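You operate a simulated robot arm through the tools that you are given. There is no shell and no other tool. Be economical: measure what you need, move in short steps, check, and stop when the job is done.

You run a simulated two-armed robot. Do the job below in one go: nothing can be reset, and whatever is moved stays where it is left.

Task
Carry the tray under the hood lamp and ring the cracked sleeve.
Fine: both hands on the black tray, both sleeves stay in it; their developer has had its time: a crack shows as a green line; ring its boss with the yellow marker, marker back in its holder; lamp off. Touch keys, switches and plugs with dry hands. Drop and damage nothing, leave nothing switched on. Set down upright: square yellow marker.

It is judged by the outcome, as a careful person would: the job done as asked, and still so three seconds after it is handed in. It fails if anything else is knocked over, pushed out of place, dropped, spilled or broken.

Robot
Two 7-joint arms with two-finger parallel grippers on one trunk, on a base that drives. Base frame: it is fixed to the floor where the robot stands at the start and does not move with it; the origin is under the middle of the robot, x ahead of it, y to its left, z up; the surface under the hand at the start is at about z = 844. Units: mm, degrees, N and s.
The left shoulder is at the start at [70, 163, 1370], the right one opposite. With the tool pointing down near the work surface each hand reaches from about 220 to 840 mm from the robot's upright axis, wherever it stands, measured 20 degrees to its own side. Places, roughly: hood lamp switch [700, 400, 1200]; lamp hood floor [500, 400, 800]; large sleeve with black bands [-4250, 1750, 500]; large sleeve with blue bands (11x7x7 cm) [500, -100, 900]; large sleeve with yellow bands (11x7x7 cm) [500, 0, 900]. Payload 3.43 kg a hand.
The TCP of each hand is the grasp point between the finger pads, 34 mm short of the fingertips. In the tool frame z runs along the fingers and y along their closing line. The gripper opens to 128 mm. The fingers are 24 mm wide and 12 mm thick; the gripper's body (48 by 130 mm) begins 96 mm behind the TCP.
Orientation is that of the tool frame in the base frame, as a unit quaternion [w, x, y, z]. With the fingers straight down and closing along the base's y, the tool's x points along the base's -x, its y along +y and its z along -z.

Tools
- The arms move only by the tool apply_moves. It takes "left_targets", "right_targets" or both (then of equal length, played together; a hand with none holds still); each is a list that holds one entry, the list of rows, each a list of 7 numbers: the shift along the tool's x, y, z in m, then the turn, a rotation vector about the tool's x, y, z in degrees, then the opening, from 0 (shut) to 1 (fully open). In form: [[[dx, dy, dz, ax, ay, az, jaw], ...]]. A call has 1 to 20 rows; each row shifts and turns the commanded pose from where the row before left it, along the tool's axes as they then stand. Each row takes 0.2 s and may step no farther than 50 mm and 8.6 degrees from the row before; otherwise, or with a gripper value out of range, the whole call is refused. A pose out of reach is approached as far as the arm can. The call stops where the force on the tool passes 50 N (or 10 N more than at its start, if that is more) or the arm is blocked; 0.2 s more then pass. Each finger travels about 153 mm/s and halts on what it meets, pressing with about 27 N; the grip force reading is that of the motor and also rises with nothing between the fingers. The clock runs only during rows and for 0.2 s after the last one: add rows that do not move to give the fingers time. It gives the time, the measured TCP pose, the force on the tool (base axes), the opening and the grip force at its end, in the units of the frame above (readings bear some noise), with the torque about the TCP (base axes, N m) and any sound that the robot's microphone picked up.
- Cameras (640 x 400 px; columns grow to the right, rows downward): "scene" is now at [129, 36, 1595.2]; the picture's right is [0.40, -0.92, 0.00], its down [-0.53, -0.23, -0.81] and it looks along [0.75, 0.32, -0.58] (base axes); focal length 214 px, centre (320, 200). "left" rides on the left gripper at [76, 11, -160] in its tool frame; the picture's right is [-0.15, 0.99, 0.00], its down [-0.88, -0.13, -0.46] and it looks along [-0.45, -0.07, 0.89] (tool axes); focal length 234 px, centre (320, 200). "right" rides on the right gripper at [76, -11, -160] in its tool frame; the picture's right is [0.15, 0.99, 0.00], its down [-0.88, 0.13, -0.46] and it looks along [-0.45, 0.07, 0.89] (tool axes); focal length 234 px, centre (320, 200). There is no depth. A picture from a camera that has moved, and an enlarged one, comes with that camera's place and axes in the base frame and with its lens.
- camera(camera): a new picture of that camera. It takes no simulated time.
- lift_body(by): slides the trunk up (or, below 0, down) by that many mm; the arms and the scene camera ride with it, the base frame stays. It gives what a move gives, with no picture.
- steer(legs): drives the robot by 1 to 6 legs, each [ahead, left, turn to the left] in mm, mm and degrees, along the robot's own axes; the way and the turn of a leg run together, so that a leg with both is an arc; at most 1500 mm and 180 degrees a leg. The arms and the cameras ride along, it lands a little off, and it stops where it bumps. It gives what a move gives.
- turn_head(pan, tilt): turns the head with the scene camera to pan (to the left, within 86 degrees either way) and tilt (down, from -29 to 69), counted from straight ahead of the robot. It gives what a move gives.
- inspect(camera, box): a new picture of the part [left, top, right, bottom] of that camera's present view, enlarged. It takes no simulated time.
- job_done(): hands the job in; it is judged then, once.

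Work in short steps. Places have to be worked out from the pictures, the camera data and where the tool is seen: move nearer, look again, correct. Check each grasp and each placing, and mend what went wrong. You have 120 turns and 92 pictures in all, those below and enlarged ones among them. Open the grippers and draw the arms clear of the work before you hand the job in, unless the task says otherwise; then end with one line.

The tools are called after "Call:" as name(argument=value, ...) on one line, values as JSON. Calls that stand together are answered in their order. apply_moves: Moves the arms, as the interface text tells. Its arguments: {"type":"object","properties":{"left_targets":{"type":"array","items":{"type":"array","items":{"type":"array","items":{"type":"number"}}}},"right_targets":{"type":"array","items":{"type":"array","items":{"type":"array","items":{"type":"number"}}}}},"required":[]} The other tools are called the same way: lift_body (by) slides the trunk up or down; steer (legs) drives the base; turn_head (pan, tilt) turns the head that bears the scene camera; camera (camera) takes a picture; inspect (camera, box) takes an enlarged picture of a part of a camera's view; job_done () hands the job in.

At the start:

```text
t: 0.0
left_position: [385.3, 351.5, 1534.9]
left_orientation: [0.001, 0.001, 1.0, 0.001]
left_ft_force: [-0.3, 0.0, 0.8]
left_torque: [0.03, 0.01, 0.01]
left_opening: 127.9
left_gripper_force: 0.1
right_position: [361.5, -11.5, 1521.5]
right_orientation: [0.001, -0.001, 1.0, -0.001]
right_ft_force: [0.4, 0.2, 1.4]
right_torque: [-0.02, -0.01, 0.01]
right_opening: 127.9
right_gripper_force: 0.2
trunk travel left (down, up): [-850.0, 90.0]
robot x, y, heading: [2.2, -2.0, 0.2]
head pan, tilt: [23.5, 35.6]
```

scene: 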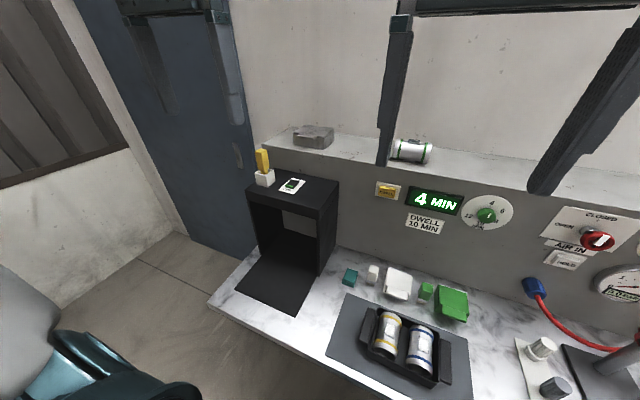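
right: 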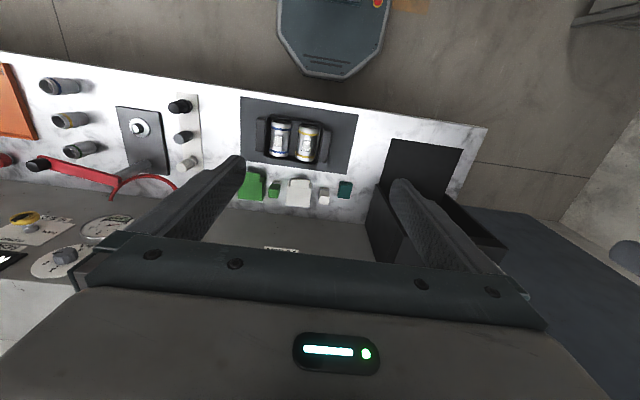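
left: 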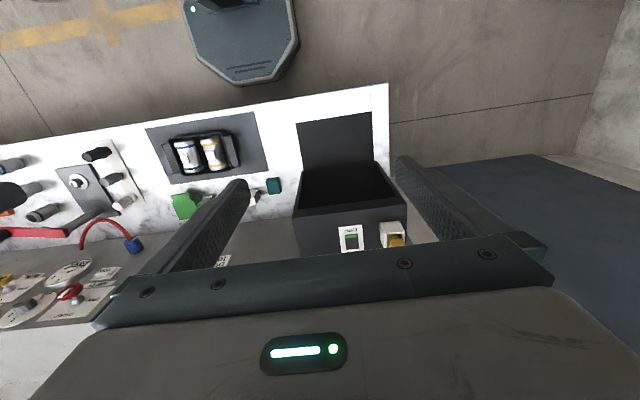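

I start with enlarged views of the tray and the hood.

Call:
inspect(camera="scene", box=[310, 250, 490, 400])

Call:
inspect(camera="scene", box=[200, 110, 440, 320])

Call:
inspect(camera="right", box=[200, 70, 500, 250])

```text
2.67 times, centred on (400, 325) of scene
camera zoom: at [129.0, 36.0, 1595.2], right [0.4, -0.92, 0.0], down [-0.53, -0.23, -0.81], along [0.75, 0.32, -0.58], focal length 572 px, centre (107, -133)
```

zoom: 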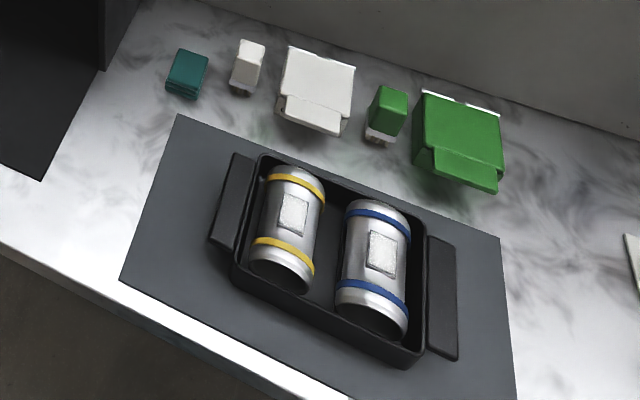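

```text
1.90 times, centred on (320, 215) of scene
camera zoom: at [129.0, 36.0, 1595.2], right [0.4, -0.92, 0.0], down [-0.53, -0.23, -0.81], along [0.75, 0.32, -0.58], focal length 408 px, centre (320, 171)
```

zoom: 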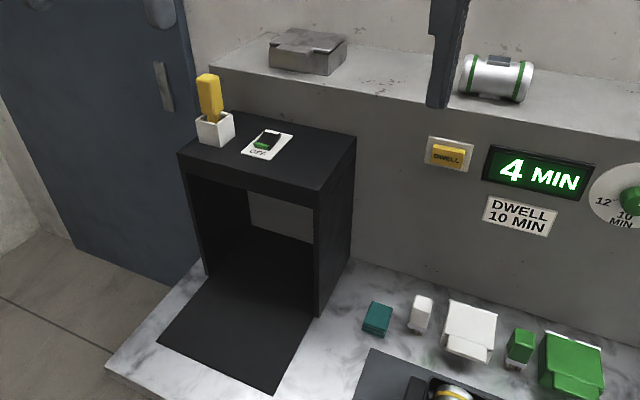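

```text
2.13 times, centred on (350, 160) of right
camera zoom: at [285.0, -22.9, 1679.8], right [-0.15, 0.99, 0.0], down [0.88, 0.13, 0.46], along [0.45, 0.07, -0.89], focal length 500 px, centre (256, 285)
```

zoom: 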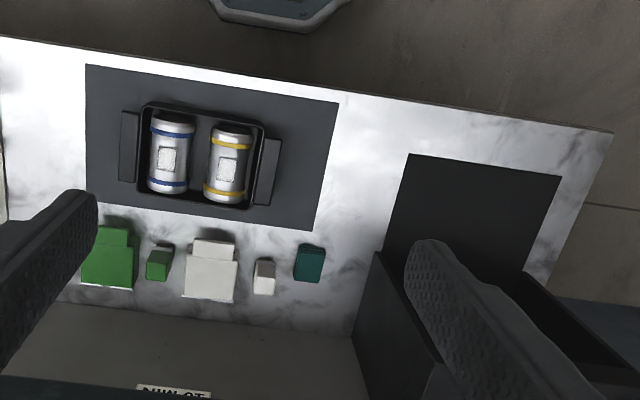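

The tray sits around [490,-88], with wing handles toward ±y. The hood stands at x about 606–807, y about 245–525. I lower the trunk and look straight at both from closer.

Call:
lift_body(by=-300)

Call:
turn_head(pan=35, tilt=32)

Call:
camera(camera="scene")

Call:
camera(camera="right")

Call:
camera(camera="left")

```text
t: 3.0
left_position: [386.2, 352.1, 1234.7]
left_orientation: [0.001, 0.001, 1.0, 0.0]
left_ft_force: [0.0, 0.2, 0.6]
left_torque: [-0.02, 0.01, -0.01]
left_opening: 128.0
left_gripper_force: 0.0
right_position: [360.1, -11.2, 1221.0]
right_orientation: [0.0, 0.0, 1.0, 0.0]
right_ft_force: [0.0, 0.3, 0.1]
right_torque: [-0.04, 0.0, 0.02]
right_opening: 128.2
right_gripper_force: 0.0
trunk travel left (down, up): [-550.0, 390.0]
robot x, y, heading: [-1.5, -2.5, -0.1]
head pan, tilt: [23.5, 35.6]
```

```text
t: 3.7
left_position: [384.5, 351.3, 1233.9]
left_orientation: [0.0, -0.001, 1.0, 0.0]
left_ft_force: [-0.3, -1.0, -0.1]
left_torque: [0.02, 0.02, 0.01]
left_opening: 127.8
left_gripper_force: 0.1
right_position: [361.2, -11.0, 1221.3]
right_orientation: [0.0, 0.0, 1.0, 0.0]
right_ft_force: [1.0, -0.3, 0.7]
right_torque: [0.01, 0.01, 0.01]
right_opening: 127.9
right_gripper_force: 0.1
trunk travel left (down, up): [-550.0, 390.0]
robot x, y, heading: [0.4, -0.7, 0.1]
head pan, tilt: [35.0, 32.0]
```

```text
85 pictures are left
camera scene: at [121.9, 52.3, 1300.7], right [0.57, -0.82, 0.0], down [-0.43, -0.3, -0.85], along [0.69, 0.49, -0.53], focal length 214 px, centre (320, 200)
```

scene: 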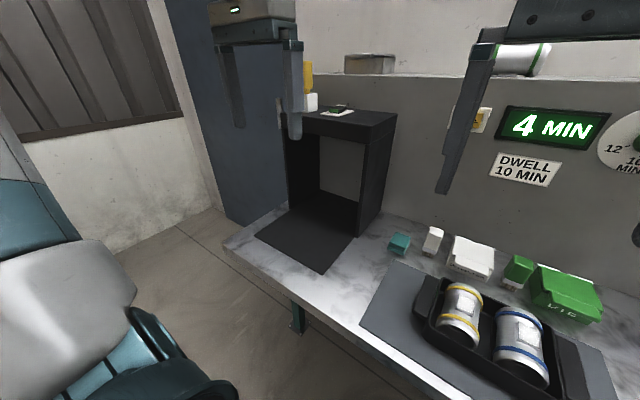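

```text
84 pictures are left
camera right: at [285.0, -23.0, 1379.8], right [-0.15, 0.99, 0.0], down [0.88, 0.13, 0.46], along [0.45, 0.07, -0.89], focal length 234 px, centre (320, 200)
```

right: 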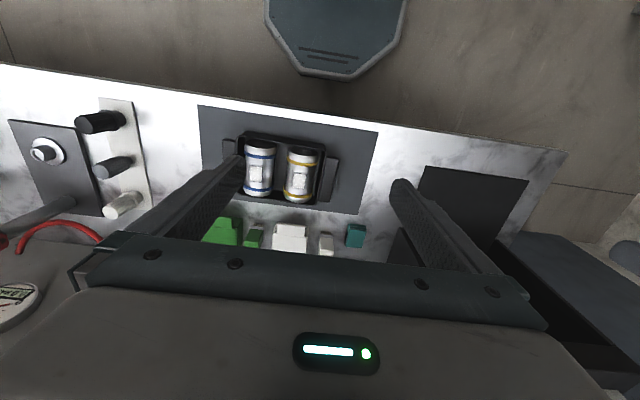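

```text
83 pictures are left
camera left: at [308.9, 363.2, 1394.2], right [0.15, 0.99, 0.0], down [0.88, -0.13, 0.46], along [0.45, -0.07, -0.89], focal length 234 px, centre (320, 200)
```

left: 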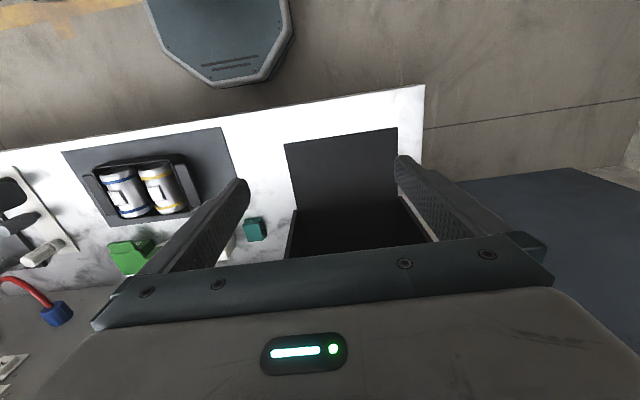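

Zooming in on the tray handles and the hood interior.

Call:
inspect(camera="scene", box=[350, 220, 640, 400])

Call:
inspect(camera="scene", box=[220, 40, 460, 290])

Call:
inspect(camera="left", box=[230, 90, 450, 270])

```text
2.21 times, centred on (495, 310) of scene
camera zoom: at [121.9, 52.3, 1300.7], right [0.57, -0.82, 0.0], down [-0.43, -0.3, -0.85], along [0.69, 0.49, -0.53], focal length 473 px, centre (-66, -43)
```

zoom: 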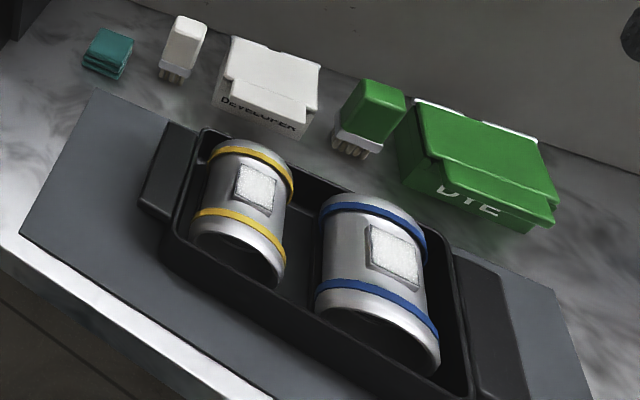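

```text
1.60 times, centred on (340, 165) of scene
camera zoom: at [121.9, 52.3, 1300.7], right [0.57, -0.82, 0.0], down [-0.43, -0.3, -0.85], along [0.69, 0.49, -0.53], focal length 343 px, centre (288, 256)
```

zoom: 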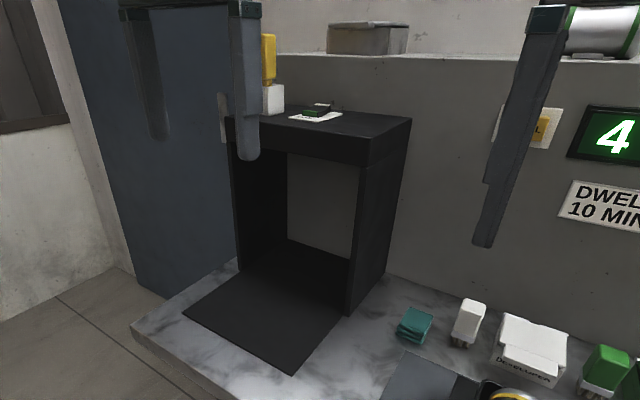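

```text
2.22 times, centred on (340, 180) of left
camera zoom: at [308.9, 363.2, 1394.2], right [0.15, 0.99, 0.0], down [0.88, -0.13, 0.46], along [0.45, -0.07, -0.89], focal length 520 px, centre (276, 244)
```

zoom: 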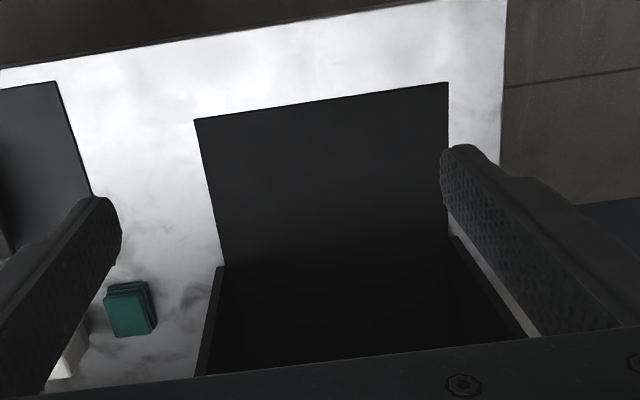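

Triangulating puts the handle tops at z≈877, with centres at about [493,28] and [495,-203], each about 100 mm long in x. I'll grip each one across its ends with the fingers down, so I turn both hands 90° now.

Call:
apply_moves(left_targets=[[[0, 0, 0, 0, 0, 8.182, 1], [0, 0, 0, 0, 0, 8.182, 1], [0, 0, 0, 0, 0, 8.182, 1], [0, 0, 0, 0, 0, 8.182, 1], [0, 0, 0, 0, 0, 8.182, 1], [0, 0, 0, 0, 0, 8.182, 1], [0, 0, 0, 0, 0, 8.182, 1], [0, 0, 0, 0, 0, 8.182, 1], [0, 0, 0, 0, 0, 8.182, 1], [0, 0, 0, 0, 0, 8.182, 1], [0, 0, 0, 0, 0, 8.18, 1]]], right_targets=[[[0, 0, 0, 0, 0, -8.182, 1], [0, 0, 0, 0, 0, -8.182, 1], [0, 0, 0, 0, 0, -8.182, 1], [0, 0, 0, 0, 0, -8.182, 1], [0, 0, 0, 0, 0, -8.182, 1], [0, 0, 0, 0, 0, -8.182, 1], [0, 0, 0, 0, 0, -8.182, 1], [0, 0, 0, 0, 0, -8.182, 1], [0, 0, 0, 0, 0, -8.182, 1], [0, 0, 0, 0, 0, -8.182, 1], [0, 0, 0, 0, 0, -8.18, 1]]])

```text
t: 6.1
left_position: [316.6, 240.1, 1167.4]
left_orientation: [0.001, 0.706, 0.708, -0.001]
left_ft_force: [0.7, -0.4, -0.2]
left_torque: [0.02, 0.0, 0.04]
left_opening: 128.0
left_gripper_force: 0.1
left hand out of reach, approached as far as the arm can: row 6, 7, 8, 9, 10, 11
right_position: [361.8, -12.0, 1221.6]
right_orientation: [0.0, 0.708, -0.706, -0.001]
right_ft_force: [0.0, 0.2, -0.3]
right_torque: [0.02, 0.0, 0.03]
right_opening: 127.9
right_gripper_force: 0.0
trunk travel left (down, up): [-550.0, 390.0]
robot x, y, heading: [0.8, 1.8, 0.2]
head pan, tilt: [35.0, 32.0]
```

The right hand reached its pose, but the left was limited out there. I move the right above its handle and bring the left inward, then read where it lands.

Call:
apply_moves(left_targets=[[[-0.02, 0, 0, 0, 0, 0, 1], [-0.02, 0, 0, 0, 0, 0, 1], [-0.02, 0, 0, 0, 0, 0, 1], [-0.02, 0, 0, 0, 0, 0, 1], [-0.02, 0.0, 0.0, 0, 0, 0, 1], [-0.0, 0.0, 0.0, 0, 0, 0, 1]]], right_targets=[[[0.0325, -0.0222, 0.0285, 0, 0, 0, 1], [0.0325, -0.0222, 0.0285, 0, 0, 0, 1], [0.0325, -0.0222, 0.0285, 0, 0, 0, 1], [0.0325, -0.0222, 0.0285, 0, 0, 0, 1], [0.0325, -0.0222, 0.0285, 0, 0, 0, 1], [0.0325, -0.0222, 0.0285, 0, 0, 0, 1]]])

```text
t: 7.5
left_position: [315.2, 138.9, 1167.0]
left_orientation: [-0.001, 0.707, 0.707, 0.001]
left_ft_force: [-0.5, 0.3, -0.2]
left_torque: [0.02, 0.06, 0.0]
left_opening: 127.7
left_gripper_force: 0.1
right_position: [493.3, -211.1, 1047.1]
right_orientation: [0.001, -0.707, 0.707, 0.001]
right_ft_force: [0.6, -0.7, -0.2]
right_torque: [0.02, 0.02, 0.01]
right_opening: 128.0
right_gripper_force: 0.0
trunk travel left (down, up): [-550.0, 390.0]
robot x, y, heading: [-0.1, -2.1, -0.1]
head pan, tilt: [35.0, 32.0]
```

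Moves are relative to the reached pose. I bring the left hand above its handle.

Call:
apply_moves(left_targets=[[[-0.0178, 0.0297, 0.02, 0, 0, 0, 1], [-0.0178, 0.0297, 0.02, 0, 0, 0, 1], [-0.0178, 0.0297, 0.02, 0, 0, 0, 1], [-0.0178, 0.0297, 0.02, 0, 0, 0, 1], [-0.0178, 0.0297, 0.02, 0, 0, 0, 1], [-0.0178, 0.0297, 0.02, 0, 0, 0, 1]]])

Call:
camera(camera="left")

Call:
camera(camera="right")

```text
t: 8.9
left_position: [401.5, 111.8, 1021.9]
left_orientation: [0.002, 0.704, 0.71, 0.001]
left_ft_force: [-1.0, 0.1, -0.4]
left_torque: [0.02, 0.0, 0.01]
left_opening: 128.2
left_gripper_force: 0.1
left hand out of reach, approached as far as the arm can: row 2, 3, 4, 5, 6
right_position: [494.1, -210.5, 1048.8]
right_orientation: [-0.001, -0.706, 0.708, 0.001]
right_ft_force: [0.3, 0.0, 0.0]
right_torque: [0.01, 0.0, 0.03]
right_opening: 128.1
right_gripper_force: 0.1
trunk travel left (down, up): [-550.0, 390.0]
robot x, y, heading: [-3.0, -2.0, 0.0]
head pan, tilt: [35.0, 32.0]
```

```text
79 pictures are left
camera left: at [411.5, 187.8, 1182.8], right [0.99, -0.14, 0.0], down [-0.12, -0.88, 0.46], along [-0.06, -0.45, -0.89], focal length 234 px, centre (320, 200)
```

left: 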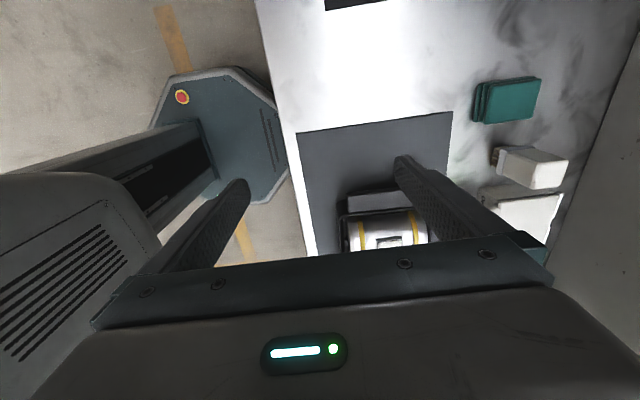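

```text
78 pictures are left
camera right: at [505.0, -286.6, 1207.0], right [-0.99, -0.15, 0.0], down [-0.13, 0.88, 0.46], along [-0.07, 0.45, -0.89], focal length 234 px, centre (320, 200)
```

right: 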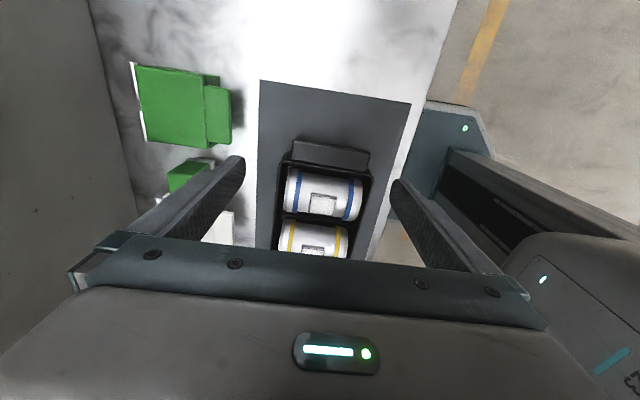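

The left wrist is at its limit in this sense of turn. I rotate the left hand the other way, 180° in total, starting with 90°, and raise it a little.

Call:
apply_moves(left_targets=[[[0, -0.01, -0.02, 0, 0, -8.5, 1], [0, -0.01, -0.02, 0, 0, -8.5, 1], [0, 0, 0, 0, 0, -8.5, 1], [0, 0, 0, 0, 0, -8.5, 1], [0, 0, 0, 0, 0, -8.5, 1], [0, 0, 0, 0, 0, -8.5, 1], [0, 0, 0, 0, 0, -8.5, 1], [0, 0, 0, 0, 0, -8.5, 1], [0, 0, 0, 0, 0, -8.5, 1], [0, 0, 0, 0, 0, -8.5, 1], [0, 0, 0, 0, 0, -8.5, 1], [0, 0, 0, 0, 0, -8.5, 1], [0, 0, 0, 0, 0, -8.5, 1], [0, 0, 0, 0, 0, -8.5, 1], [0, 0, 0, 0, 0, -8.5, 1], [0, 0, 0, 0, 0, -8.5, 1], [0, 0, 0, 0, 0, -8.5, 1], [0, 0, 0, 0, 0, -8.5, 1], [0, 0, 0, 0, 0, -8.5, 1], [0, 0, 0, 0, 0, -8.5, 1]]])

```text
t: 13.1
left_position: [383.8, 110.7, 1063.5]
left_orientation: [0.0, -0.644, 0.765, 0.0]
left_ft_force: [0.4, 0.5, 0.3]
left_torque: [-0.02, -0.01, -0.01]
left_opening: 127.6
left_gripper_force: 0.0
right_position: [493.4, -209.3, 1048.8]
right_orientation: [0.0, -0.706, 0.708, 0.0]
right_ft_force: [-0.5, 0.7, -0.8]
right_torque: [-0.04, 0.0, -0.02]
right_opening: 127.8
right_gripper_force: 0.0
trunk travel left (down, up): [-550.0, 390.0]
robot x, y, heading: [3.2, -2.6, 0.1]
head pan, tilt: [35.0, 32.0]
```

Only 10° of the turn is left. I finish it, then move above the left handle.

Call:
apply_moves(left_targets=[[[0, 0, 0, 0, 0, -5, 1], [0, 0, 0, 0, 0, -4.8, 1], [0.02, -0.0273, 0.006, 0, 0, 0, 1], [0.02, -0.0273, 0.006, 0, 0, 0, 1], [0.02, -0.0273, 0.006, 0, 0, 0, 1], [0.019, -0.0273, 0.006, 0, 0, 0, 1]]])

Call:
camera(camera="left")

Call:
turn_head(pan=0, tilt=42)

Call:
camera(camera="scene")

```text
t: 14.5
left_position: [437.9, 114.2, 1056.1]
left_orientation: [0.0, -0.706, 0.709, 0.0]
left_ft_force: [-0.8, 0.4, -0.2]
left_torque: [0.0, 0.02, 0.0]
left_opening: 128.1
left_gripper_force: 0.2
left hand out of reach, approached as far as the arm can: row 3, 4, 5, 6
right_position: [491.7, -209.7, 1048.9]
right_orientation: [0.0, -0.707, 0.708, 0.0]
right_ft_force: [0.6, 0.4, -1.1]
right_torque: [-0.02, 0.0, 0.01]
right_opening: 127.8
right_gripper_force: 0.0
trunk travel left (down, up): [-550.0, 390.0]
robot x, y, heading: [3.9, -2.0, -0.0]
head pan, tilt: [35.0, 32.0]
```

```text
77 pictures are left
camera left: at [425.5, 38.1, 1215.0], right [-0.99, 0.15, 0.0], down [0.13, 0.88, 0.46], along [0.07, 0.45, -0.89], focal length 234 px, centre (320, 200)
```

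left: 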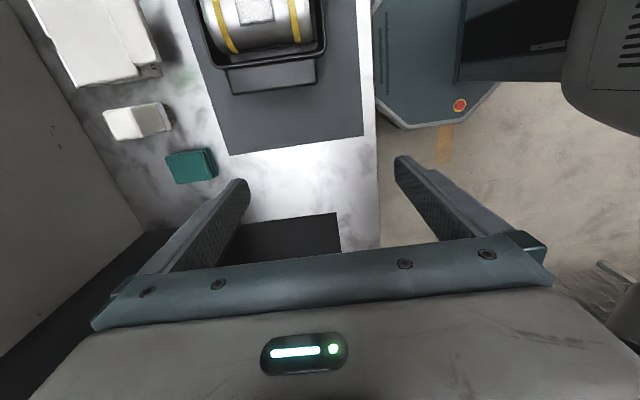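

```text
t: 15.5
left_position: [437.4, 113.5, 1055.6]
left_orientation: [0.001, -0.706, 0.708, 0.001]
left_ft_force: [-0.4, 0.1, 0.0]
left_torque: [-0.01, -0.03, -0.02]
left_opening: 128.2
left_gripper_force: 0.1
right_position: [493.5, -209.7, 1048.2]
right_orientation: [0.0, -0.706, 0.708, 0.0]
right_ft_force: [0.0, 0.4, -0.5]
right_torque: [-0.02, 0.02, -0.01]
right_opening: 128.0
right_gripper_force: 0.0
trunk travel left (down, up): [-550.0, 390.0]
robot x, y, heading: [-0.6, 0.0, -0.1]
head pan, tilt: [0.0, 42.0]
```

```text
76 pictures are left
camera scene: at [132.2, 0.9, 1285.6], right [0.0, -1.0, 0.0], down [-0.67, 0.0, -0.74], along [0.74, 0.0, -0.67], focal length 214 px, centre (320, 200)
```

scene: 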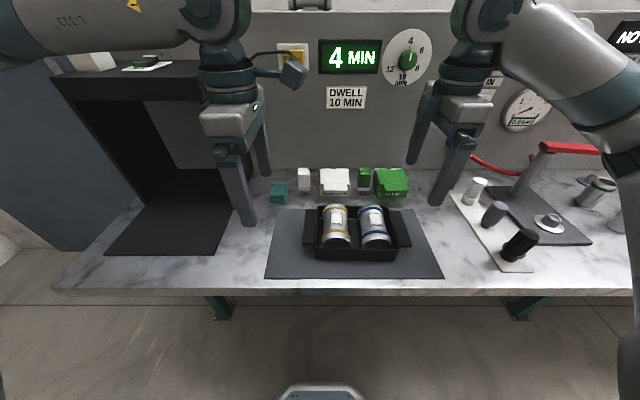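

The low trunk puts the wrists above the shoulders, which limits the arms. I raise the trunk back and then lower the hands.

Call:
lift_body(by=270)

Call:
apply_moves(left_targets=[[[0, 0, 0.045, 0, 0, 0, 1], [0, 0, 0.045, 0, 0, 0, 1], [0, 0, 0.045, 0, 0, 0, 1], [0, 0, 0.045, 0, 0, 0, 1], [0, 0, 0.045, 0, 0, 0, 1], [0.02, -0.014, 0.02, 0, 0, 0, 1], [0.02, -0.014, 0.02, 0, 0, 0, 1], [0.02, -0.014, 0, 0, 0, 0, 1], [0.022, -0.014, 0, 0, 0, 0, 1]]], right_targets=[[[0, 0, 0.045, 0, 0, 0, 1], [0, 0, 0.045, 0, 0, 0, 1], [0, 0, 0.045, 0, 0, 0, 1], [0, 0, 0.045, 0, 0, 0, 1], [0, 0, 0.045, 0, 0, 0, 1], [0, 0, 0.02, 0, 0, 0, 1], [0, 0, 0.02, 0, 0, 0, 1], [0, 0, 0, 0, 0, 0, 1], [0, 0, 0, 0, 0, 0, 1]]])

```text
t: 18.3
left_position: [437.2, 114.2, 1324.6]
left_orientation: [0.0, -0.706, 0.708, 0.0]
left_ft_force: [0.0, 0.6, 0.8]
left_torque: [0.01, -0.02, -0.01]
left_opening: 127.6
left_gripper_force: 0.1
right_position: [493.5, -209.9, 1318.3]
right_orientation: [0.0, -0.707, 0.708, 0.0]
right_ft_force: [0.0, -0.7, -0.1]
right_torque: [0.0, 0.02, 0.01]
right_opening: 128.3
right_gripper_force: 0.0
trunk travel left (down, up): [-820.0, 120.0]
robot x, y, heading: [0.1, 1.9, 0.1]
head pan, tilt: [0.0, 42.0]
```

```text
t: 20.3
left_position: [480.6, 143.1, 1111.3]
left_orientation: [-0.001, -0.706, 0.708, 0.0]
left_ft_force: [0.3, -0.2, 0.7]
left_torque: [0.02, 0.05, -0.02]
left_opening: 128.1
left_gripper_force: 0.0
left hand out of reach, approached as far as the arm can: row 3, 4, 5, 6, 7, 8, 9
right_position: [494.1, -212.4, 1052.3]
right_orientation: [0.0, -0.707, 0.708, 0.0]
right_ft_force: [0.0, 0.9, -0.1]
right_torque: [-0.02, 0.01, -0.01]
right_opening: 128.2
right_gripper_force: 0.1
trunk travel left (down, up): [-820.0, 120.0]
robot x, y, heading: [0.8, -1.0, 0.0]
head pan, tilt: [0.0, 42.0]
```

With the trunk high, the mirror of the right hand's pose should work for the left. I turn the left back by 180°.

Call:
apply_moves(left_targets=[[[0, 0, 0, 0, 0, 8.57, 1], [0, 0, 0, 0, 0, 8.57, 1], [0, 0, 0, 0, 0, 8.57, 1], [0, 0, 0, 0, 0, 8.57, 1], [0, 0, 0, 0, 0, 8.57, 1], [0, 0, 0, 0, 0, 8.57, 1], [0, 0, 0, 0, 0, 8.57, 1], [0, 0, 0, 0, 0, 8.57, 1], [0, 0, 0, 0, 0, 8.57, 1], [0, 0, 0, 0, 0, 8.57, 1], [0, 0, 0, 0, 0, 8.57, 1], [0, 0, 0, 0, 0, 8.57, 1], [0, 0, 0, 0, 0, 8.57, 1], [0, 0, 0, 0, 0, 8.57, 1], [0, 0, 0, 0, 0, 8.57, 1], [0, 0, 0, 0, 0, 8.57, 1], [0, 0, 0, 0, 0, 8.57, 1], [0, 0, 0, 0, 0, 8.57, 1], [0, 0, 0, 0, 0, 8.57, 1], [0, 0, 0, 0, 0, 8.57, 1]]])

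Call:
apply_moves(left_targets=[[[0, 0, 0, 0, 0, 8.5, 1], [-0.018, 0, 0.01, 0, 0, 0, 1], [-0.018, 0, 0.01, 0, 0, 0, 1], [-0.018, 0, 0.01, 0, 0, 0, 1]]])

```text
t: 24.5
left_position: [462.7, 142.0, 1109.5]
left_orientation: [0.004, 0.649, 0.76, 0.003]
left_ft_force: [0.3, 0.4, 0.6]
left_torque: [-0.03, -0.05, 0.01]
left_opening: 128.0
left_gripper_force: 0.0
left hand out of reach, approached as far as the arm can: row 20
right_position: [493.6, -210.6, 1052.2]
right_orientation: [-0.001, -0.707, 0.707, 0.0]
right_ft_force: [0.4, -0.1, -0.7]
right_torque: [-0.04, -0.03, -0.01]
right_opening: 128.1
right_gripper_force: 0.0
trunk travel left (down, up): [-820.0, 120.0]
robot x, y, heading: [4.9, -1.1, -0.0]
head pan, tilt: [0.0, 42.0]
```

```text
t: 25.5
left_position: [411.0, 143.4, 1094.5]
left_orientation: [0.001, 0.707, 0.707, 0.0]
left_ft_force: [-0.5, -0.4, 0.1]
left_torque: [0.01, 0.01, 0.01]
left_opening: 127.9
left_gripper_force: 0.1
left hand out of reach, approached as far as the arm can: row 1, 2, 3, 4
right_position: [495.5, -210.6, 1053.3]
right_orientation: [0.0, -0.706, 0.708, 0.0]
right_ft_force: [0.1, -0.7, 0.1]
right_torque: [0.01, 0.01, -0.01]
right_opening: 127.8
right_gripper_force: 0.1
trunk travel left (down, up): [-820.0, 120.0]
robot x, y, heading: [1.6, -1.5, 0.0]
head pan, tilt: [0.0, 42.0]
```

The left hand has to cross inward too far from here. I drive 85 mm to the right so the tray is centred on the robot.

Call:
steer(legs=[[0, -85, 0]])

Call:
apply_moves(left_targets=[[[0, 0.02, 0, 0, 0, 0, 1], [0, 0.02, 0, 0, 0, 0, 1], [0, 0.02, 0, 0, 0, 0, 1], [0, 0.02, 0, 0, 0, 0, 1]]], right_targets=[[[-0.023, 0, 0, 0, 0, 0, 1], [-0.023, 0, 0, 0, 0, 0, 1], [-0.023, 0, 0, 0, 0, 0, 1], [-0.023, 0, 0, 0, 0, 0, 1]]])

```text
t: 26.6
left_position: [412.9, 65.1, 1094.3]
left_orientation: [0.002, 0.707, 0.707, 0.0]
left_ft_force: [0.1, 0.2, 0.2]
left_torque: [-0.01, 0.01, 0.03]
left_opening: 128.1
left_gripper_force: 0.1
right_position: [494.6, -288.5, 1052.3]
right_orientation: [0.0, 0.707, -0.707, 0.001]
right_ft_force: [-0.5, 0.6, -0.3]
right_torque: [-0.01, 0.0, -0.01]
right_opening: 128.0
right_gripper_force: 0.1
trunk travel left (down, up): [-820.0, 120.0]
robot x, y, heading: [-1.6, -77.5, -0.1]
head pan, tilt: [0.0, 42.0]
```

```text
t: 27.6
left_position: [412.6, 65.2, 1094.4]
left_orientation: [0.001, 0.708, 0.707, -0.002]
left_ft_force: [-0.3, -0.7, -0.2]
left_torque: [-0.02, 0.01, -0.01]
left_opening: 128.1
left_gripper_force: 0.1
left hand out of reach, approached as far as the arm can: row 1, 2, 3, 4
right_position: [493.4, -196.8, 1053.3]
right_orientation: [0.0, -0.707, 0.707, 0.0]
right_ft_force: [-0.1, 0.4, -1.1]
right_torque: [-0.02, -0.04, 0.0]
right_opening: 127.7
right_gripper_force: 0.0
trunk travel left (down, up): [-820.0, 120.0]
robot x, y, heading: [-3.3, -81.3, 0.2]
head pan, tilt: [0.0, 42.0]
```

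The right hand is fine but the left is stuck, so its arm posture may be off. I look at the arms.

Call:
turn_head(pan=25, tilt=25)

Call:
camera(camera="scene")

```text
t: 28.4
left_position: [412.0, 63.3, 1096.1]
left_orientation: [0.001, 0.707, 0.707, 0.0]
left_ft_force: [0.6, -0.8, 0.4]
left_torque: [0.02, 0.0, -0.02]
left_opening: 127.9
left_gripper_force: 0.1
right_position: [494.7, -199.1, 1053.3]
right_orientation: [0.001, -0.707, 0.707, 0.001]
right_ft_force: [0.5, -0.8, -0.2]
right_torque: [0.0, -0.01, -0.02]
right_opening: 128.1
right_gripper_force: 0.1
trunk travel left (down, up): [-820.0, 120.0]
robot x, y, heading: [0.3, -78.5, -0.2]
head pan, tilt: [25.0, 25.0]
```

```text
75 pictures are left
camera scene: at [132.2, -42.1, 1581.8], right [0.42, -0.91, 0.0], down [-0.38, -0.18, -0.91], along [0.82, 0.38, -0.42], focal length 214 px, centre (320, 200)
```

scene: 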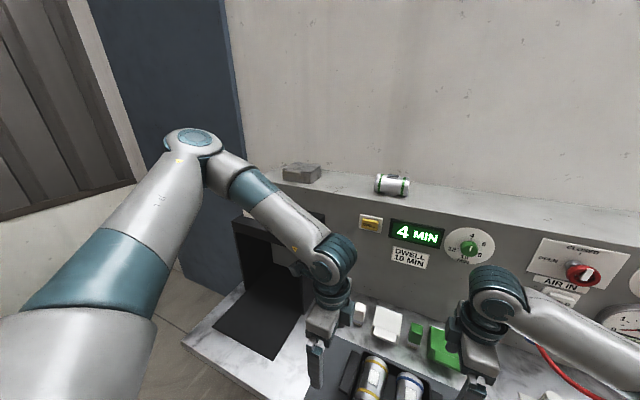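

The left elbow is flared out. I return the left hand to its natural orientation and bring it low over the left side before trying the turn again.

Call:
apply_moves(left_targets=[[[0, 0, 0, 0, 0, -8.182, 1], [0, 0, 0, 0, 0, -8.182, 1], [0, 0, 0, 0, 0, -8.182, 1], [0, 0, 0, 0, 0, -8.182, 1], [0, 0, 0, 0, 0, -8.182, 1], [0, 0, 0, 0, 0, -8.182, 1], [0, 0, 0, 0, 0, -8.182, 1], [0, 0, 0, 0, 0, -8.182, 1], [0, 0, 0, 0, 0, -8.182, 1], [0, 0, 0, 0, 0, -8.182, 1], [0, 0, 0, 0, 0, -8.18, 1], [-0.02, 0, 0.01, 0, 0, 0, 1], [-0.02, 0, 0.01, 0, 0, 0, 1], [-0.02, 0, 0.01, 0, 0, 0, 1], [-0.02, 0, 0.01, 0, 0, 0, 1]]])

Call:
camera(camera="scene")

```text
t: 31.6
left_position: [487.8, 85.8, 1065.4]
left_orientation: [0.001, 0.0, 1.0, -0.002]
left_ft_force: [-1.2, -0.8, 1.1]
left_torque: [0.02, 0.0, -0.01]
left_opening: 128.0
left_gripper_force: 0.1
left hand out of reach, approached as far as the arm can: row 12, 13, 14, 15
right_position: [494.2, -199.2, 1052.5]
right_orientation: [-0.001, -0.707, 0.708, 0.0]
right_ft_force: [0.1, -0.1, 0.7]
right_torque: [0.01, -0.02, -0.02]
right_opening: 127.8
right_gripper_force: 0.1
trunk travel left (down, up): [-820.0, 120.0]
robot x, y, heading: [1.2, -81.2, -0.1]
head pan, tilt: [25.0, 25.0]
```

```text
74 pictures are left
camera scene: at [132.9, -41.1, 1581.8], right [0.42, -0.91, 0.0], down [-0.38, -0.18, -0.91], along [0.82, 0.38, -0.42], focal length 214 px, centre (320, 200)
```

scene: 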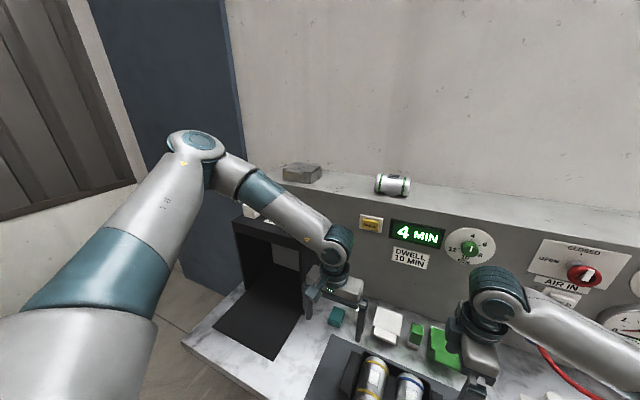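

The left arm is still caught in that posture. I retreat to roughly the start pose to undo it.

Call:
apply_moves(left_targets=[[[0.0103, 0.0184, -0.0415, 0, 0, 0, 1], [0.0103, 0.0184, -0.0415, 0, 0, 0, 1], [0.0103, 0.0184, -0.0415, 0, 0, 0, 1], [0.0103, 0.0184, -0.0415, 0, 0, 0, 1], [0.0103, 0.0184, -0.0415, 0, 0, 0, 1], [0.0103, 0.0184, -0.0415, 0, 0, 0, 1], [0.0103, 0.0184, -0.0415, 0, 0, 0, 1], [0.0103, 0.0184, -0.0415, 0, 0, 0, 1], [0.0103, 0.0184, -0.0415, 0, 0, 0, 1], [0.0103, 0.0184, -0.0415, 0, 0, 0, 1]]])

Call:
apply_moves(left_targets=[[[-0.01, -0.015, 0.045, 0, 0, 0, 1], [-0.01, -0.015, 0.045, 0, 0, 0, 1], [-0.01, -0.015, 0.045, 0, 0, 0, 1], [-0.01, -0.015, 0.045, 0, 0, 0, 1], [-0.01, -0.015, 0.045, 0, 0, 0, 1], [-0.01, -0.015, 0.045, 0, 0, 0, 1], [-0.01, -0.015, 0.045, 0, 0, 0, 1], [-0.01, -0.015, 0.045, 0, 0, 0, 1]]])

Call:
camera(camera="scene")

```text
t: 33.9
left_position: [383.5, 269.2, 1481.6]
left_orientation: [0.001, 0.0, 1.0, -0.001]
left_ft_force: [-0.2, -1.7, 0.0]
left_torque: [-0.01, 0.0, -0.01]
left_opening: 128.0
left_gripper_force: 0.0
right_position: [493.2, -198.2, 1053.4]
right_orientation: [-0.002, 0.707, -0.707, -0.002]
right_ft_force: [0.4, 0.1, -0.5]
right_torque: [0.0, 0.0, -0.01]
right_opening: 127.9
right_gripper_force: 0.0
trunk travel left (down, up): [-820.0, 120.0]
robot x, y, heading: [-2.6, -82.7, -0.2]
head pan, tilt: [25.0, 25.0]
```

```text
t: 35.6
left_position: [468.9, 147.7, 1118.3]
left_orientation: [0.0, 0.001, 1.0, -0.002]
left_ft_force: [0.3, 0.4, 0.8]
left_torque: [0.02, 0.03, -0.02]
left_opening: 128.0
left_gripper_force: 0.0
right_position: [496.2, -199.0, 1051.7]
right_orientation: [0.0, -0.707, 0.708, 0.002]
right_ft_force: [0.8, 0.0, -0.1]
right_torque: [0.01, 0.01, 0.01]
right_opening: 127.8
right_gripper_force: 0.1
trunk travel left (down, up): [-820.0, 120.0]
robot x, y, heading: [-0.0, -82.2, -0.1]
head pan, tilt: [25.0, 25.0]
```

```text
73 pictures are left
camera scene: at [134.9, -42.3, 1581.7], right [0.42, -0.91, 0.0], down [-0.38, -0.18, -0.91], along [0.82, 0.38, -0.42], focal length 214 px, centre (320, 200)
```

scene: 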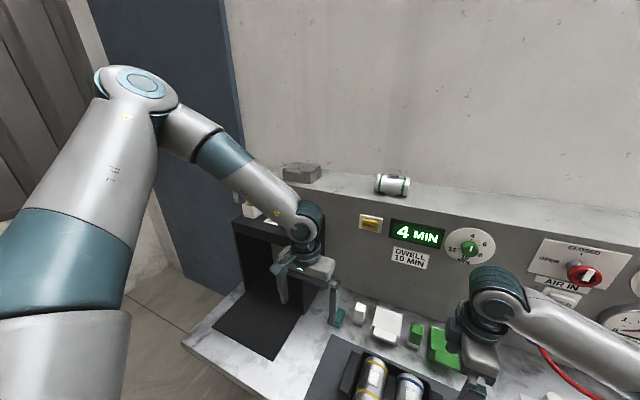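

No limit this time. I try the +90° turn from here.

Call:
apply_moves(left_targets=[[[0, 0, 0.006, 0, 0, 8.182, 1], [0, 0, 0.006, 0, 0, 8.182, 1], [0, 0, 0.006, 0, 0, 8.182, 1], [0, 0, 0.006, 0, 0, 8.182, 1], [0, 0, 0.006, 0, 0, 8.182, 1], [0, 0, 0.006, 0, 0, 8.182, 1], [0, 0, 0.006, 0, 0, 8.182, 1], [0, 0, 0.006, 0, 0, 8.182, 1], [0, 0, 0.006, 0, 0, 8.182, 1], [0, 0, 0.006, 0, 0, 8.182, 1], [0, 0, 0.006, 0, 0, 8.18, 1]]])

```text
t: 38.0
left_position: [397.8, 161.8, 1073.3]
left_orientation: [0.019, 0.698, 0.715, 0.027]
left_ft_force: [-0.8, 0.7, -0.3]
left_torque: [0.03, -0.03, 0.01]
left_opening: 128.0
left_gripper_force: 0.1
left hand out of reach, approached as far as the arm can: row 10, 11
right_position: [492.3, -201.7, 1053.3]
right_orientation: [0.002, -0.707, 0.708, 0.001]
right_ft_force: [-1.1, -1.1, 0.3]
right_torque: [0.02, -0.02, -0.01]
right_opening: 128.0
right_gripper_force: 0.1
trunk travel left (down, up): [-820.0, 120.0]
robot x, y, heading: [2.2, -81.6, -0.1]
head pan, tilt: [25.0, 25.0]
```

The left wrist stops near +75°, so −90° should suit it. I go back and turn the other way from this fresh posture.

Call:
apply_moves(left_targets=[[[0, 0, -0.006, 0, 0, -8.5, 1], [0, 0, -0.006, 0, 0, -8.5, 1], [0, 0, -0.006, 0, 0, -8.5, 1], [0, 0, -0.006, 0, 0, -8.5, 1], [0, 0, -0.006, 0, 0, -8.5, 1], [0, 0, -0.006, 0, 0, -8.5, 1], [0, 0, -0.006, 0, 0, -8.5, 1], [0, 0, -0.006, 0, 0, -8.5, 1], [0, 0, 0, 0, 0, -8.5, 1], [0, 0, 0, 0, 0, -8.5, 1], [0, 0, 0, 0, 0, -8.5, 1], [0, 0, 0, 0, 0, -8.5, 1], [0, 0, 0, 0, 0, -8.5, 1], [0, 0, 0, 0, 0, -8.5, 1], [0, 0, 0, 0, 0, -8.5, 1], [0, 0, 0, 0, 0, -8.5, 1], [0, 0, 0, 0, 0, -8.5, 1], [0, 0, 0, 0, 0, -8.5, 1], [0, 0, 0, 0, 0, -8.5, 1], [0, 0, 0, 0, 0, -8.5, 1]]])

Call:
camera(camera="scene")

```text
t: 42.2
left_position: [396.7, 165.7, 1121.2]
left_orientation: [0.026, -0.655, 0.755, -0.015]
left_ft_force: [0.2, 0.8, 0.0]
left_torque: [-0.01, 0.02, -0.02]
left_opening: 128.0
left_gripper_force: 0.1
right_position: [494.9, -198.6, 1053.0]
right_orientation: [0.0, -0.707, 0.707, 0.0]
right_ft_force: [-0.7, 0.0, 0.3]
right_torque: [-0.01, -0.06, 0.0]
right_opening: 127.9
right_gripper_force: 0.0
trunk travel left (down, up): [-820.0, 120.0]
robot x, y, heading: [1.2, -82.8, 0.1]
head pan, tilt: [25.0, 25.0]
```

```text
72 pictures are left
camera scene: at [132.2, -41.3, 1581.9], right [0.42, -0.91, 0.0], down [-0.38, -0.18, -0.91], along [0.82, 0.38, -0.42], focal length 214 px, centre (320, 200)
```

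scene: 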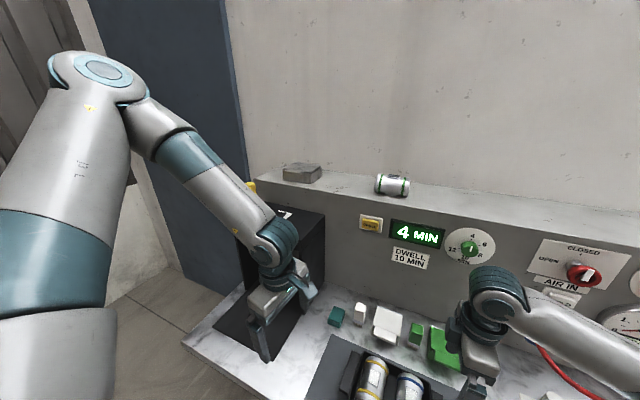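

The −90° turn works. I correct the small tilt and move above the left handle.

Call:
apply_moves(left_targets=[[[0, 0, 0, -1.65, 0.45, -4.05, 1], [0, 0, 0, -1.65, 0.45, -4.05, 1], [0.0223, -0.016, 0.0133, 0, 0, 0, 1], [0.0223, -0.016, 0.0133, 0, 0, 0, 1], [0.0223, -0.016, 0.0133, 0, 0, 0, 1], [0.0223, -0.016, 0.0133, 0, 0, 0, 1], [0.0223, -0.016, 0.0133, 0, 0, 0, 1], [0.0223, -0.016, 0.0133, 0, 0, 0, 1]]])

Call:
turn_head(pan=0, tilt=50)

Call:
camera(camera="scene")

Call:
camera(camera="right")

Call:
camera(camera="left")

```text
t: 44.0
left_position: [483.8, 82.3, 1072.2]
left_orientation: [0.0, -0.706, 0.709, -0.002]
left_ft_force: [0.0, 0.2, 1.0]
left_torque: [-0.01, 0.01, 0.01]
left_opening: 128.0
left_gripper_force: 0.0
left hand out of reach, approached as far as the arm can: row 6, 7, 8
right_position: [494.6, -199.1, 1053.7]
right_orientation: [0.0, 0.708, -0.707, 0.0]
right_ft_force: [-0.4, -0.3, 0.2]
right_torque: [-0.01, 0.02, 0.0]
right_opening: 128.1
right_gripper_force: 0.0
trunk travel left (down, up): [-820.0, 120.0]
robot x, y, heading: [-2.6, -78.8, -0.2]
head pan, tilt: [25.0, 25.0]
```

```text
t: 44.9
left_position: [482.5, 82.4, 1071.3]
left_orientation: [0.0, -0.705, 0.709, -0.001]
left_ft_force: [-0.6, 0.1, 0.1]
left_torque: [0.0, 0.0, 0.02]
left_opening: 128.1
left_gripper_force: 0.1
right_position: [494.4, -199.2, 1052.3]
right_orientation: [0.0, 0.708, -0.707, 0.0]
right_ft_force: [-0.3, 0.9, -0.3]
right_torque: [0.03, 0.01, 0.0]
right_opening: 128.3
right_gripper_force: 0.1
trunk travel left (down, up): [-820.0, 120.0]
robot x, y, heading: [0.9, -78.8, -0.1]
head pan, tilt: [0.0, 50.0]
```

```text
71 pictures are left
camera scene: at [125.6, -80.2, 1544.4], right [0.0, -1.0, 0.0], down [-0.77, 0.0, -0.64], along [0.64, 0.0, -0.77], focal length 214 px, centre (320, 200)
```

scene: 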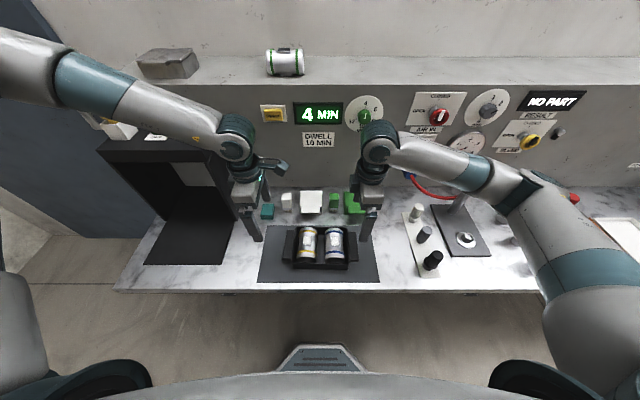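

```text
70 pictures are left
camera right: at [505.1, -275.3, 1211.9], right [-0.99, -0.15, 0.0], down [-0.13, 0.88, 0.46], along [-0.07, 0.45, -0.89], focal length 234 px, centre (320, 200)
```

right: 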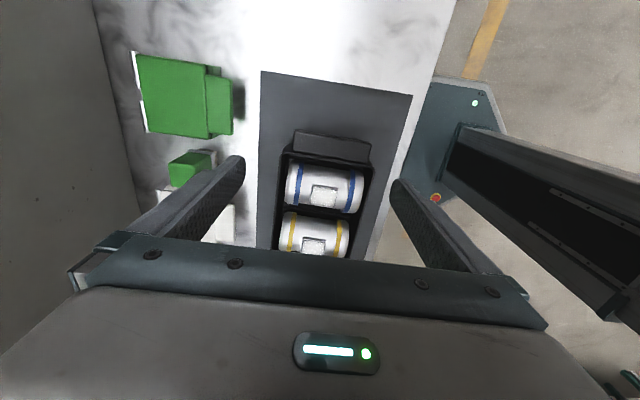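

```text
69 pictures are left
camera left: at [470.1, 6.4, 1231.3], right [-0.99, 0.15, 0.0], down [0.13, 0.88, 0.45], along [0.07, 0.45, -0.89], focal length 234 px, centre (320, 200)
```

left: 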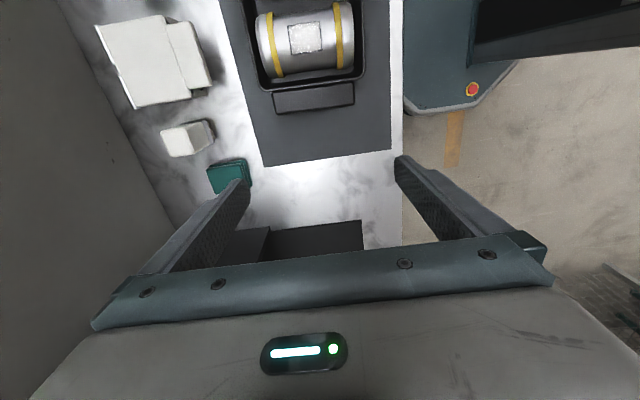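

The right arm got its posture by turning high in front of the head. I mirror that path for the left: rise while untwisting, go in front of the head, then turn +90°.

Call:
apply_moves(left_targets=[[[0, 0, -0.038, 0, 0, 8.182, 1], [0, 0, -0.038, 0, 0, 8.182, 1], [0, 0, -0.038, 0, 0, 8.182, 1], [0, 0, -0.038, 0, 0, 8.182, 1], [0, 0, -0.038, 0, 0, 8.182, 1], [0, 0, -0.038, 0, 0, 8.182, 1], [0, 0, -0.038, 0, 0, 8.182, 1], [0, 0, -0.038, 0, 0, 8.182, 1], [0, 0, -0.038, 0, 0, 8.182, 1], [0, 0, -0.038, 0, 0, 8.182, 1], [0, 0, -0.038, 0, 0, 8.18, 1], [0.0305, -0.038, 0, 0, 0, 0, 1], [0.0305, -0.038, 0, 0, 0, 0, 1], [0.0305, -0.038, 0, 0, 0, 0, 1], [0.0305, -0.038, 0, 0, 0, 0, 1]]])

Call:
apply_moves(left_targets=[[[0, 0, 0, 0, 0, 8.182, 1], [0, 0, 0, 0, 0, 8.182, 1], [0, 0, 0, 0, 0, 8.182, 1], [0, 0, 0, 0, 0, 8.182, 1], [0, 0, 0, 0, 0, 8.182, 1], [0, 0, 0, 0, 0, 8.182, 1], [0, 0, 0, 0, 0, 8.182, 1], [0, 0, 0, 0, 0, 8.182, 1], [0, 0, 0, 0, 0, 8.182, 1], [0, 0, 0, 0, 0, 8.182, 1], [0, 0, 0, 0, 0, 8.18, 1]]])

```text
t: 48.1
left_position: [425.1, 61.1, 1487.7]
left_orientation: [0.002, 0.002, 1.0, 0.0]
left_ft_force: [-1.0, 0.6, -0.8]
left_torque: [0.04, -0.07, -0.02]
left_opening: 127.9
left_gripper_force: 0.1
left hand out of reach, approached as far as the arm can: row 12, 13, 14, 15
right_position: [493.2, -199.2, 1053.2]
right_orientation: [-0.002, 0.707, -0.707, 0.0]
right_ft_force: [-0.3, -0.9, -0.4]
right_torque: [-0.03, -0.03, 0.01]
right_opening: 128.0
right_gripper_force: 0.0
trunk travel left (down, up): [-820.0, 120.0]
robot x, y, heading: [3.6, -81.6, -0.1]
head pan, tilt: [0.0, 50.0]
```

```text
t: 50.5
left_position: [377.4, 73.2, 1456.4]
left_orientation: [0.004, 0.708, 0.706, 0.001]
left_ft_force: [-0.4, -0.6, -1.1]
left_torque: [0.01, -0.04, 0.0]
left_opening: 128.0
left_gripper_force: 0.0
left hand out of reach, approached as far as the arm can: row 9, 10, 11
right_position: [492.6, -197.4, 1054.1]
right_orientation: [-0.002, 0.708, -0.707, 0.0]
right_ft_force: [-0.3, 0.3, 0.0]
right_torque: [-0.05, -0.01, 0.06]
right_opening: 127.9
right_gripper_force: 0.1
trunk travel left (down, up): [-820.0, 120.0]
robot x, y, heading: [-0.4, -78.2, -0.1]
head pan, tilt: [0.0, 50.0]
```

I look at the left arm directly to understand its posture.

Call:
turn_head(pan=45, tilt=5)

Call:
camera(camera="scene")

Call:
turn_head(pan=-50, tilt=20)

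Call:
camera(camera="scene")

```text
t: 51.7
left_position: [378.9, 74.2, 1456.6]
left_orientation: [0.002, 0.707, 0.707, 0.0]
left_ft_force: [0.0, 0.2, 0.3]
left_torque: [-0.02, -0.01, -0.02]
left_opening: 128.1
left_gripper_force: 0.1
right_position: [493.9, -199.7, 1052.4]
right_orientation: [0.001, -0.706, 0.708, 0.0]
right_ft_force: [0.7, 0.0, 0.4]
right_torque: [-0.01, -0.01, 0.0]
right_opening: 128.0
right_gripper_force: 0.2
trunk travel left (down, up): [-820.0, 120.0]
robot x, y, heading: [2.0, -81.6, 0.1]
head pan, tilt: [45.0, 5.0]
```

```text
68 pictures are left
camera scene: at [113.4, -15.5, 1614.2], right [0.71, -0.71, 0.0], down [-0.06, -0.06, -1.0], along [0.7, 0.7, -0.09], focal length 214 px, centre (320, 200)
```

scene: 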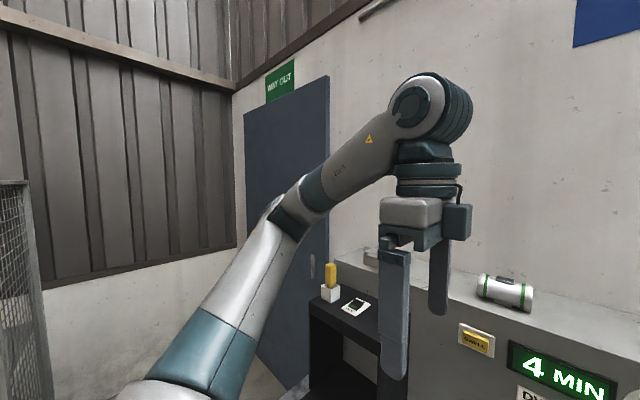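

```text
t: 53.4
left_position: [380.2, 72.3, 1455.4]
left_orientation: [0.003, 0.708, 0.707, 0.001]
left_ft_force: [-0.4, -0.7, -0.1]
left_torque: [0.0, 0.01, -0.01]
left_opening: 128.1
left_gripper_force: 0.1
right_position: [494.3, -197.8, 1051.3]
right_orientation: [0.0, -0.707, 0.707, 0.0]
right_ft_force: [-0.8, -0.2, -0.2]
right_torque: [0.0, 0.01, -0.01]
right_opening: 128.2
right_gripper_force: 0.1
trunk travel left (down, up): [-820.0, 120.0]
robot x, y, heading: [1.4, -79.5, -0.1]
head pan, tilt: [-50.0, 20.0]
```

```text
67 pictures are left
camera scene: at [108.6, -151.7, 1590.0], right [-0.77, -0.64, 0.0], down [-0.22, 0.26, -0.94], along [0.6, -0.72, -0.34], focal length 214 px, centre (320, 200)
```

scene: 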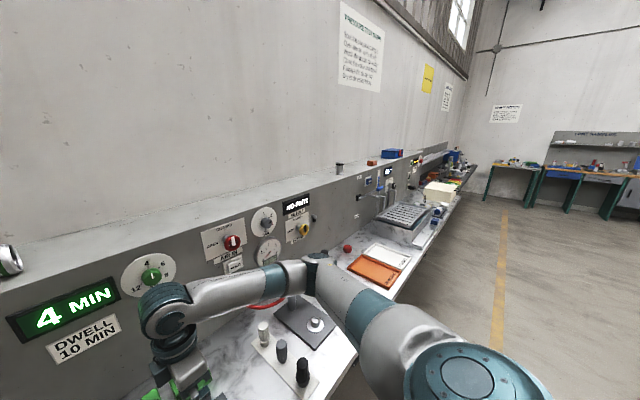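

The postures are roughly mirrored. I try lowering the left hand straight from here in its +90° orientation.

Call:
apply_moves(left_targets=[[[0.005, 0.01, 0.04, 0, 0, 0, 1], [0.005, 0.01, 0.04, 0, 0, 0, 1], [0.005, 0.01, 0.04, 0, 0, 0, 1], [0.005, 0.01, 0.04, 0, 0, 0, 1], [0.005, 0.01, 0.04, 0, 0, 0, 1], [0.005, 0.01, 0.04, 0, 0, 0, 1], [0, 0.01, 0.04, 0, 0, 0, 1], [0, 0.01, 0.04, 0, 0, 0, 1]]])

```text
t: 55.2
left_position: [397.8, 66.6, 1138.4]
left_orientation: [0.002, 0.707, 0.707, 0.001]
left_ft_force: [0.4, -0.6, -0.7]
left_torque: [0.01, 0.01, 0.0]
left_opening: 127.9
left_gripper_force: 0.0
left hand out of reach, approached as far as the arm can: row 2, 3, 4, 5, 6
right_position: [494.5, -199.0, 1052.6]
right_orientation: [-0.001, 0.707, -0.707, -0.001]
right_ft_force: [0.2, 0.1, -0.1]
right_torque: [-0.01, 0.0, 0.01]
right_opening: 128.0
right_gripper_force: 0.0
trunk travel left (down, up): [-820.0, 120.0]
robot x, y, heading: [-2.2, -80.0, -0.1]
head pan, tilt: [-50.0, 20.0]
```

Reach improved in the last rows. I go lower, still to the left of the tray, then forward.

Call:
apply_moves(left_targets=[[[0, 0, 0.04, 0, 0, 0, 1], [0, 0, 0.04, 0, 0, 0, 1], [0, 0, 0.04, 0, 0, 0, 1], [0, 0, 0.04, 0, 0, 0, 1], [0, 0.02, 0, 0, 0, 0, 1], [0, 0.02, 0, 0, 0, 0, 1], [0, 0.02, 0, 0, 0, 0, 1], [0, 0.02, 0, 0, 0, 0, 1]]])

```text
t: 57.0
left_position: [426.8, 114.4, 1013.8]
left_orientation: [0.007, 0.705, 0.709, 0.007]
left_ft_force: [0.3, -0.2, 0.9]
left_torque: [-0.01, 0.01, 0.03]
left_opening: 128.0
left_gripper_force: 0.1
left hand out of reach, approached as far as the arm can: row 2, 3, 4, 6, 7, 8
right_position: [495.0, -199.4, 1054.6]
right_orientation: [0.0, -0.707, 0.707, 0.0]
right_ft_force: [-0.2, 0.3, 0.4]
right_torque: [0.0, -0.04, 0.02]
right_opening: 128.0
right_gripper_force: 0.1
trunk travel left (down, up): [-820.0, 120.0]
robot x, y, heading: [0.8, -83.3, -0.1]
head pan, tilt: [-50.0, 20.0]
```

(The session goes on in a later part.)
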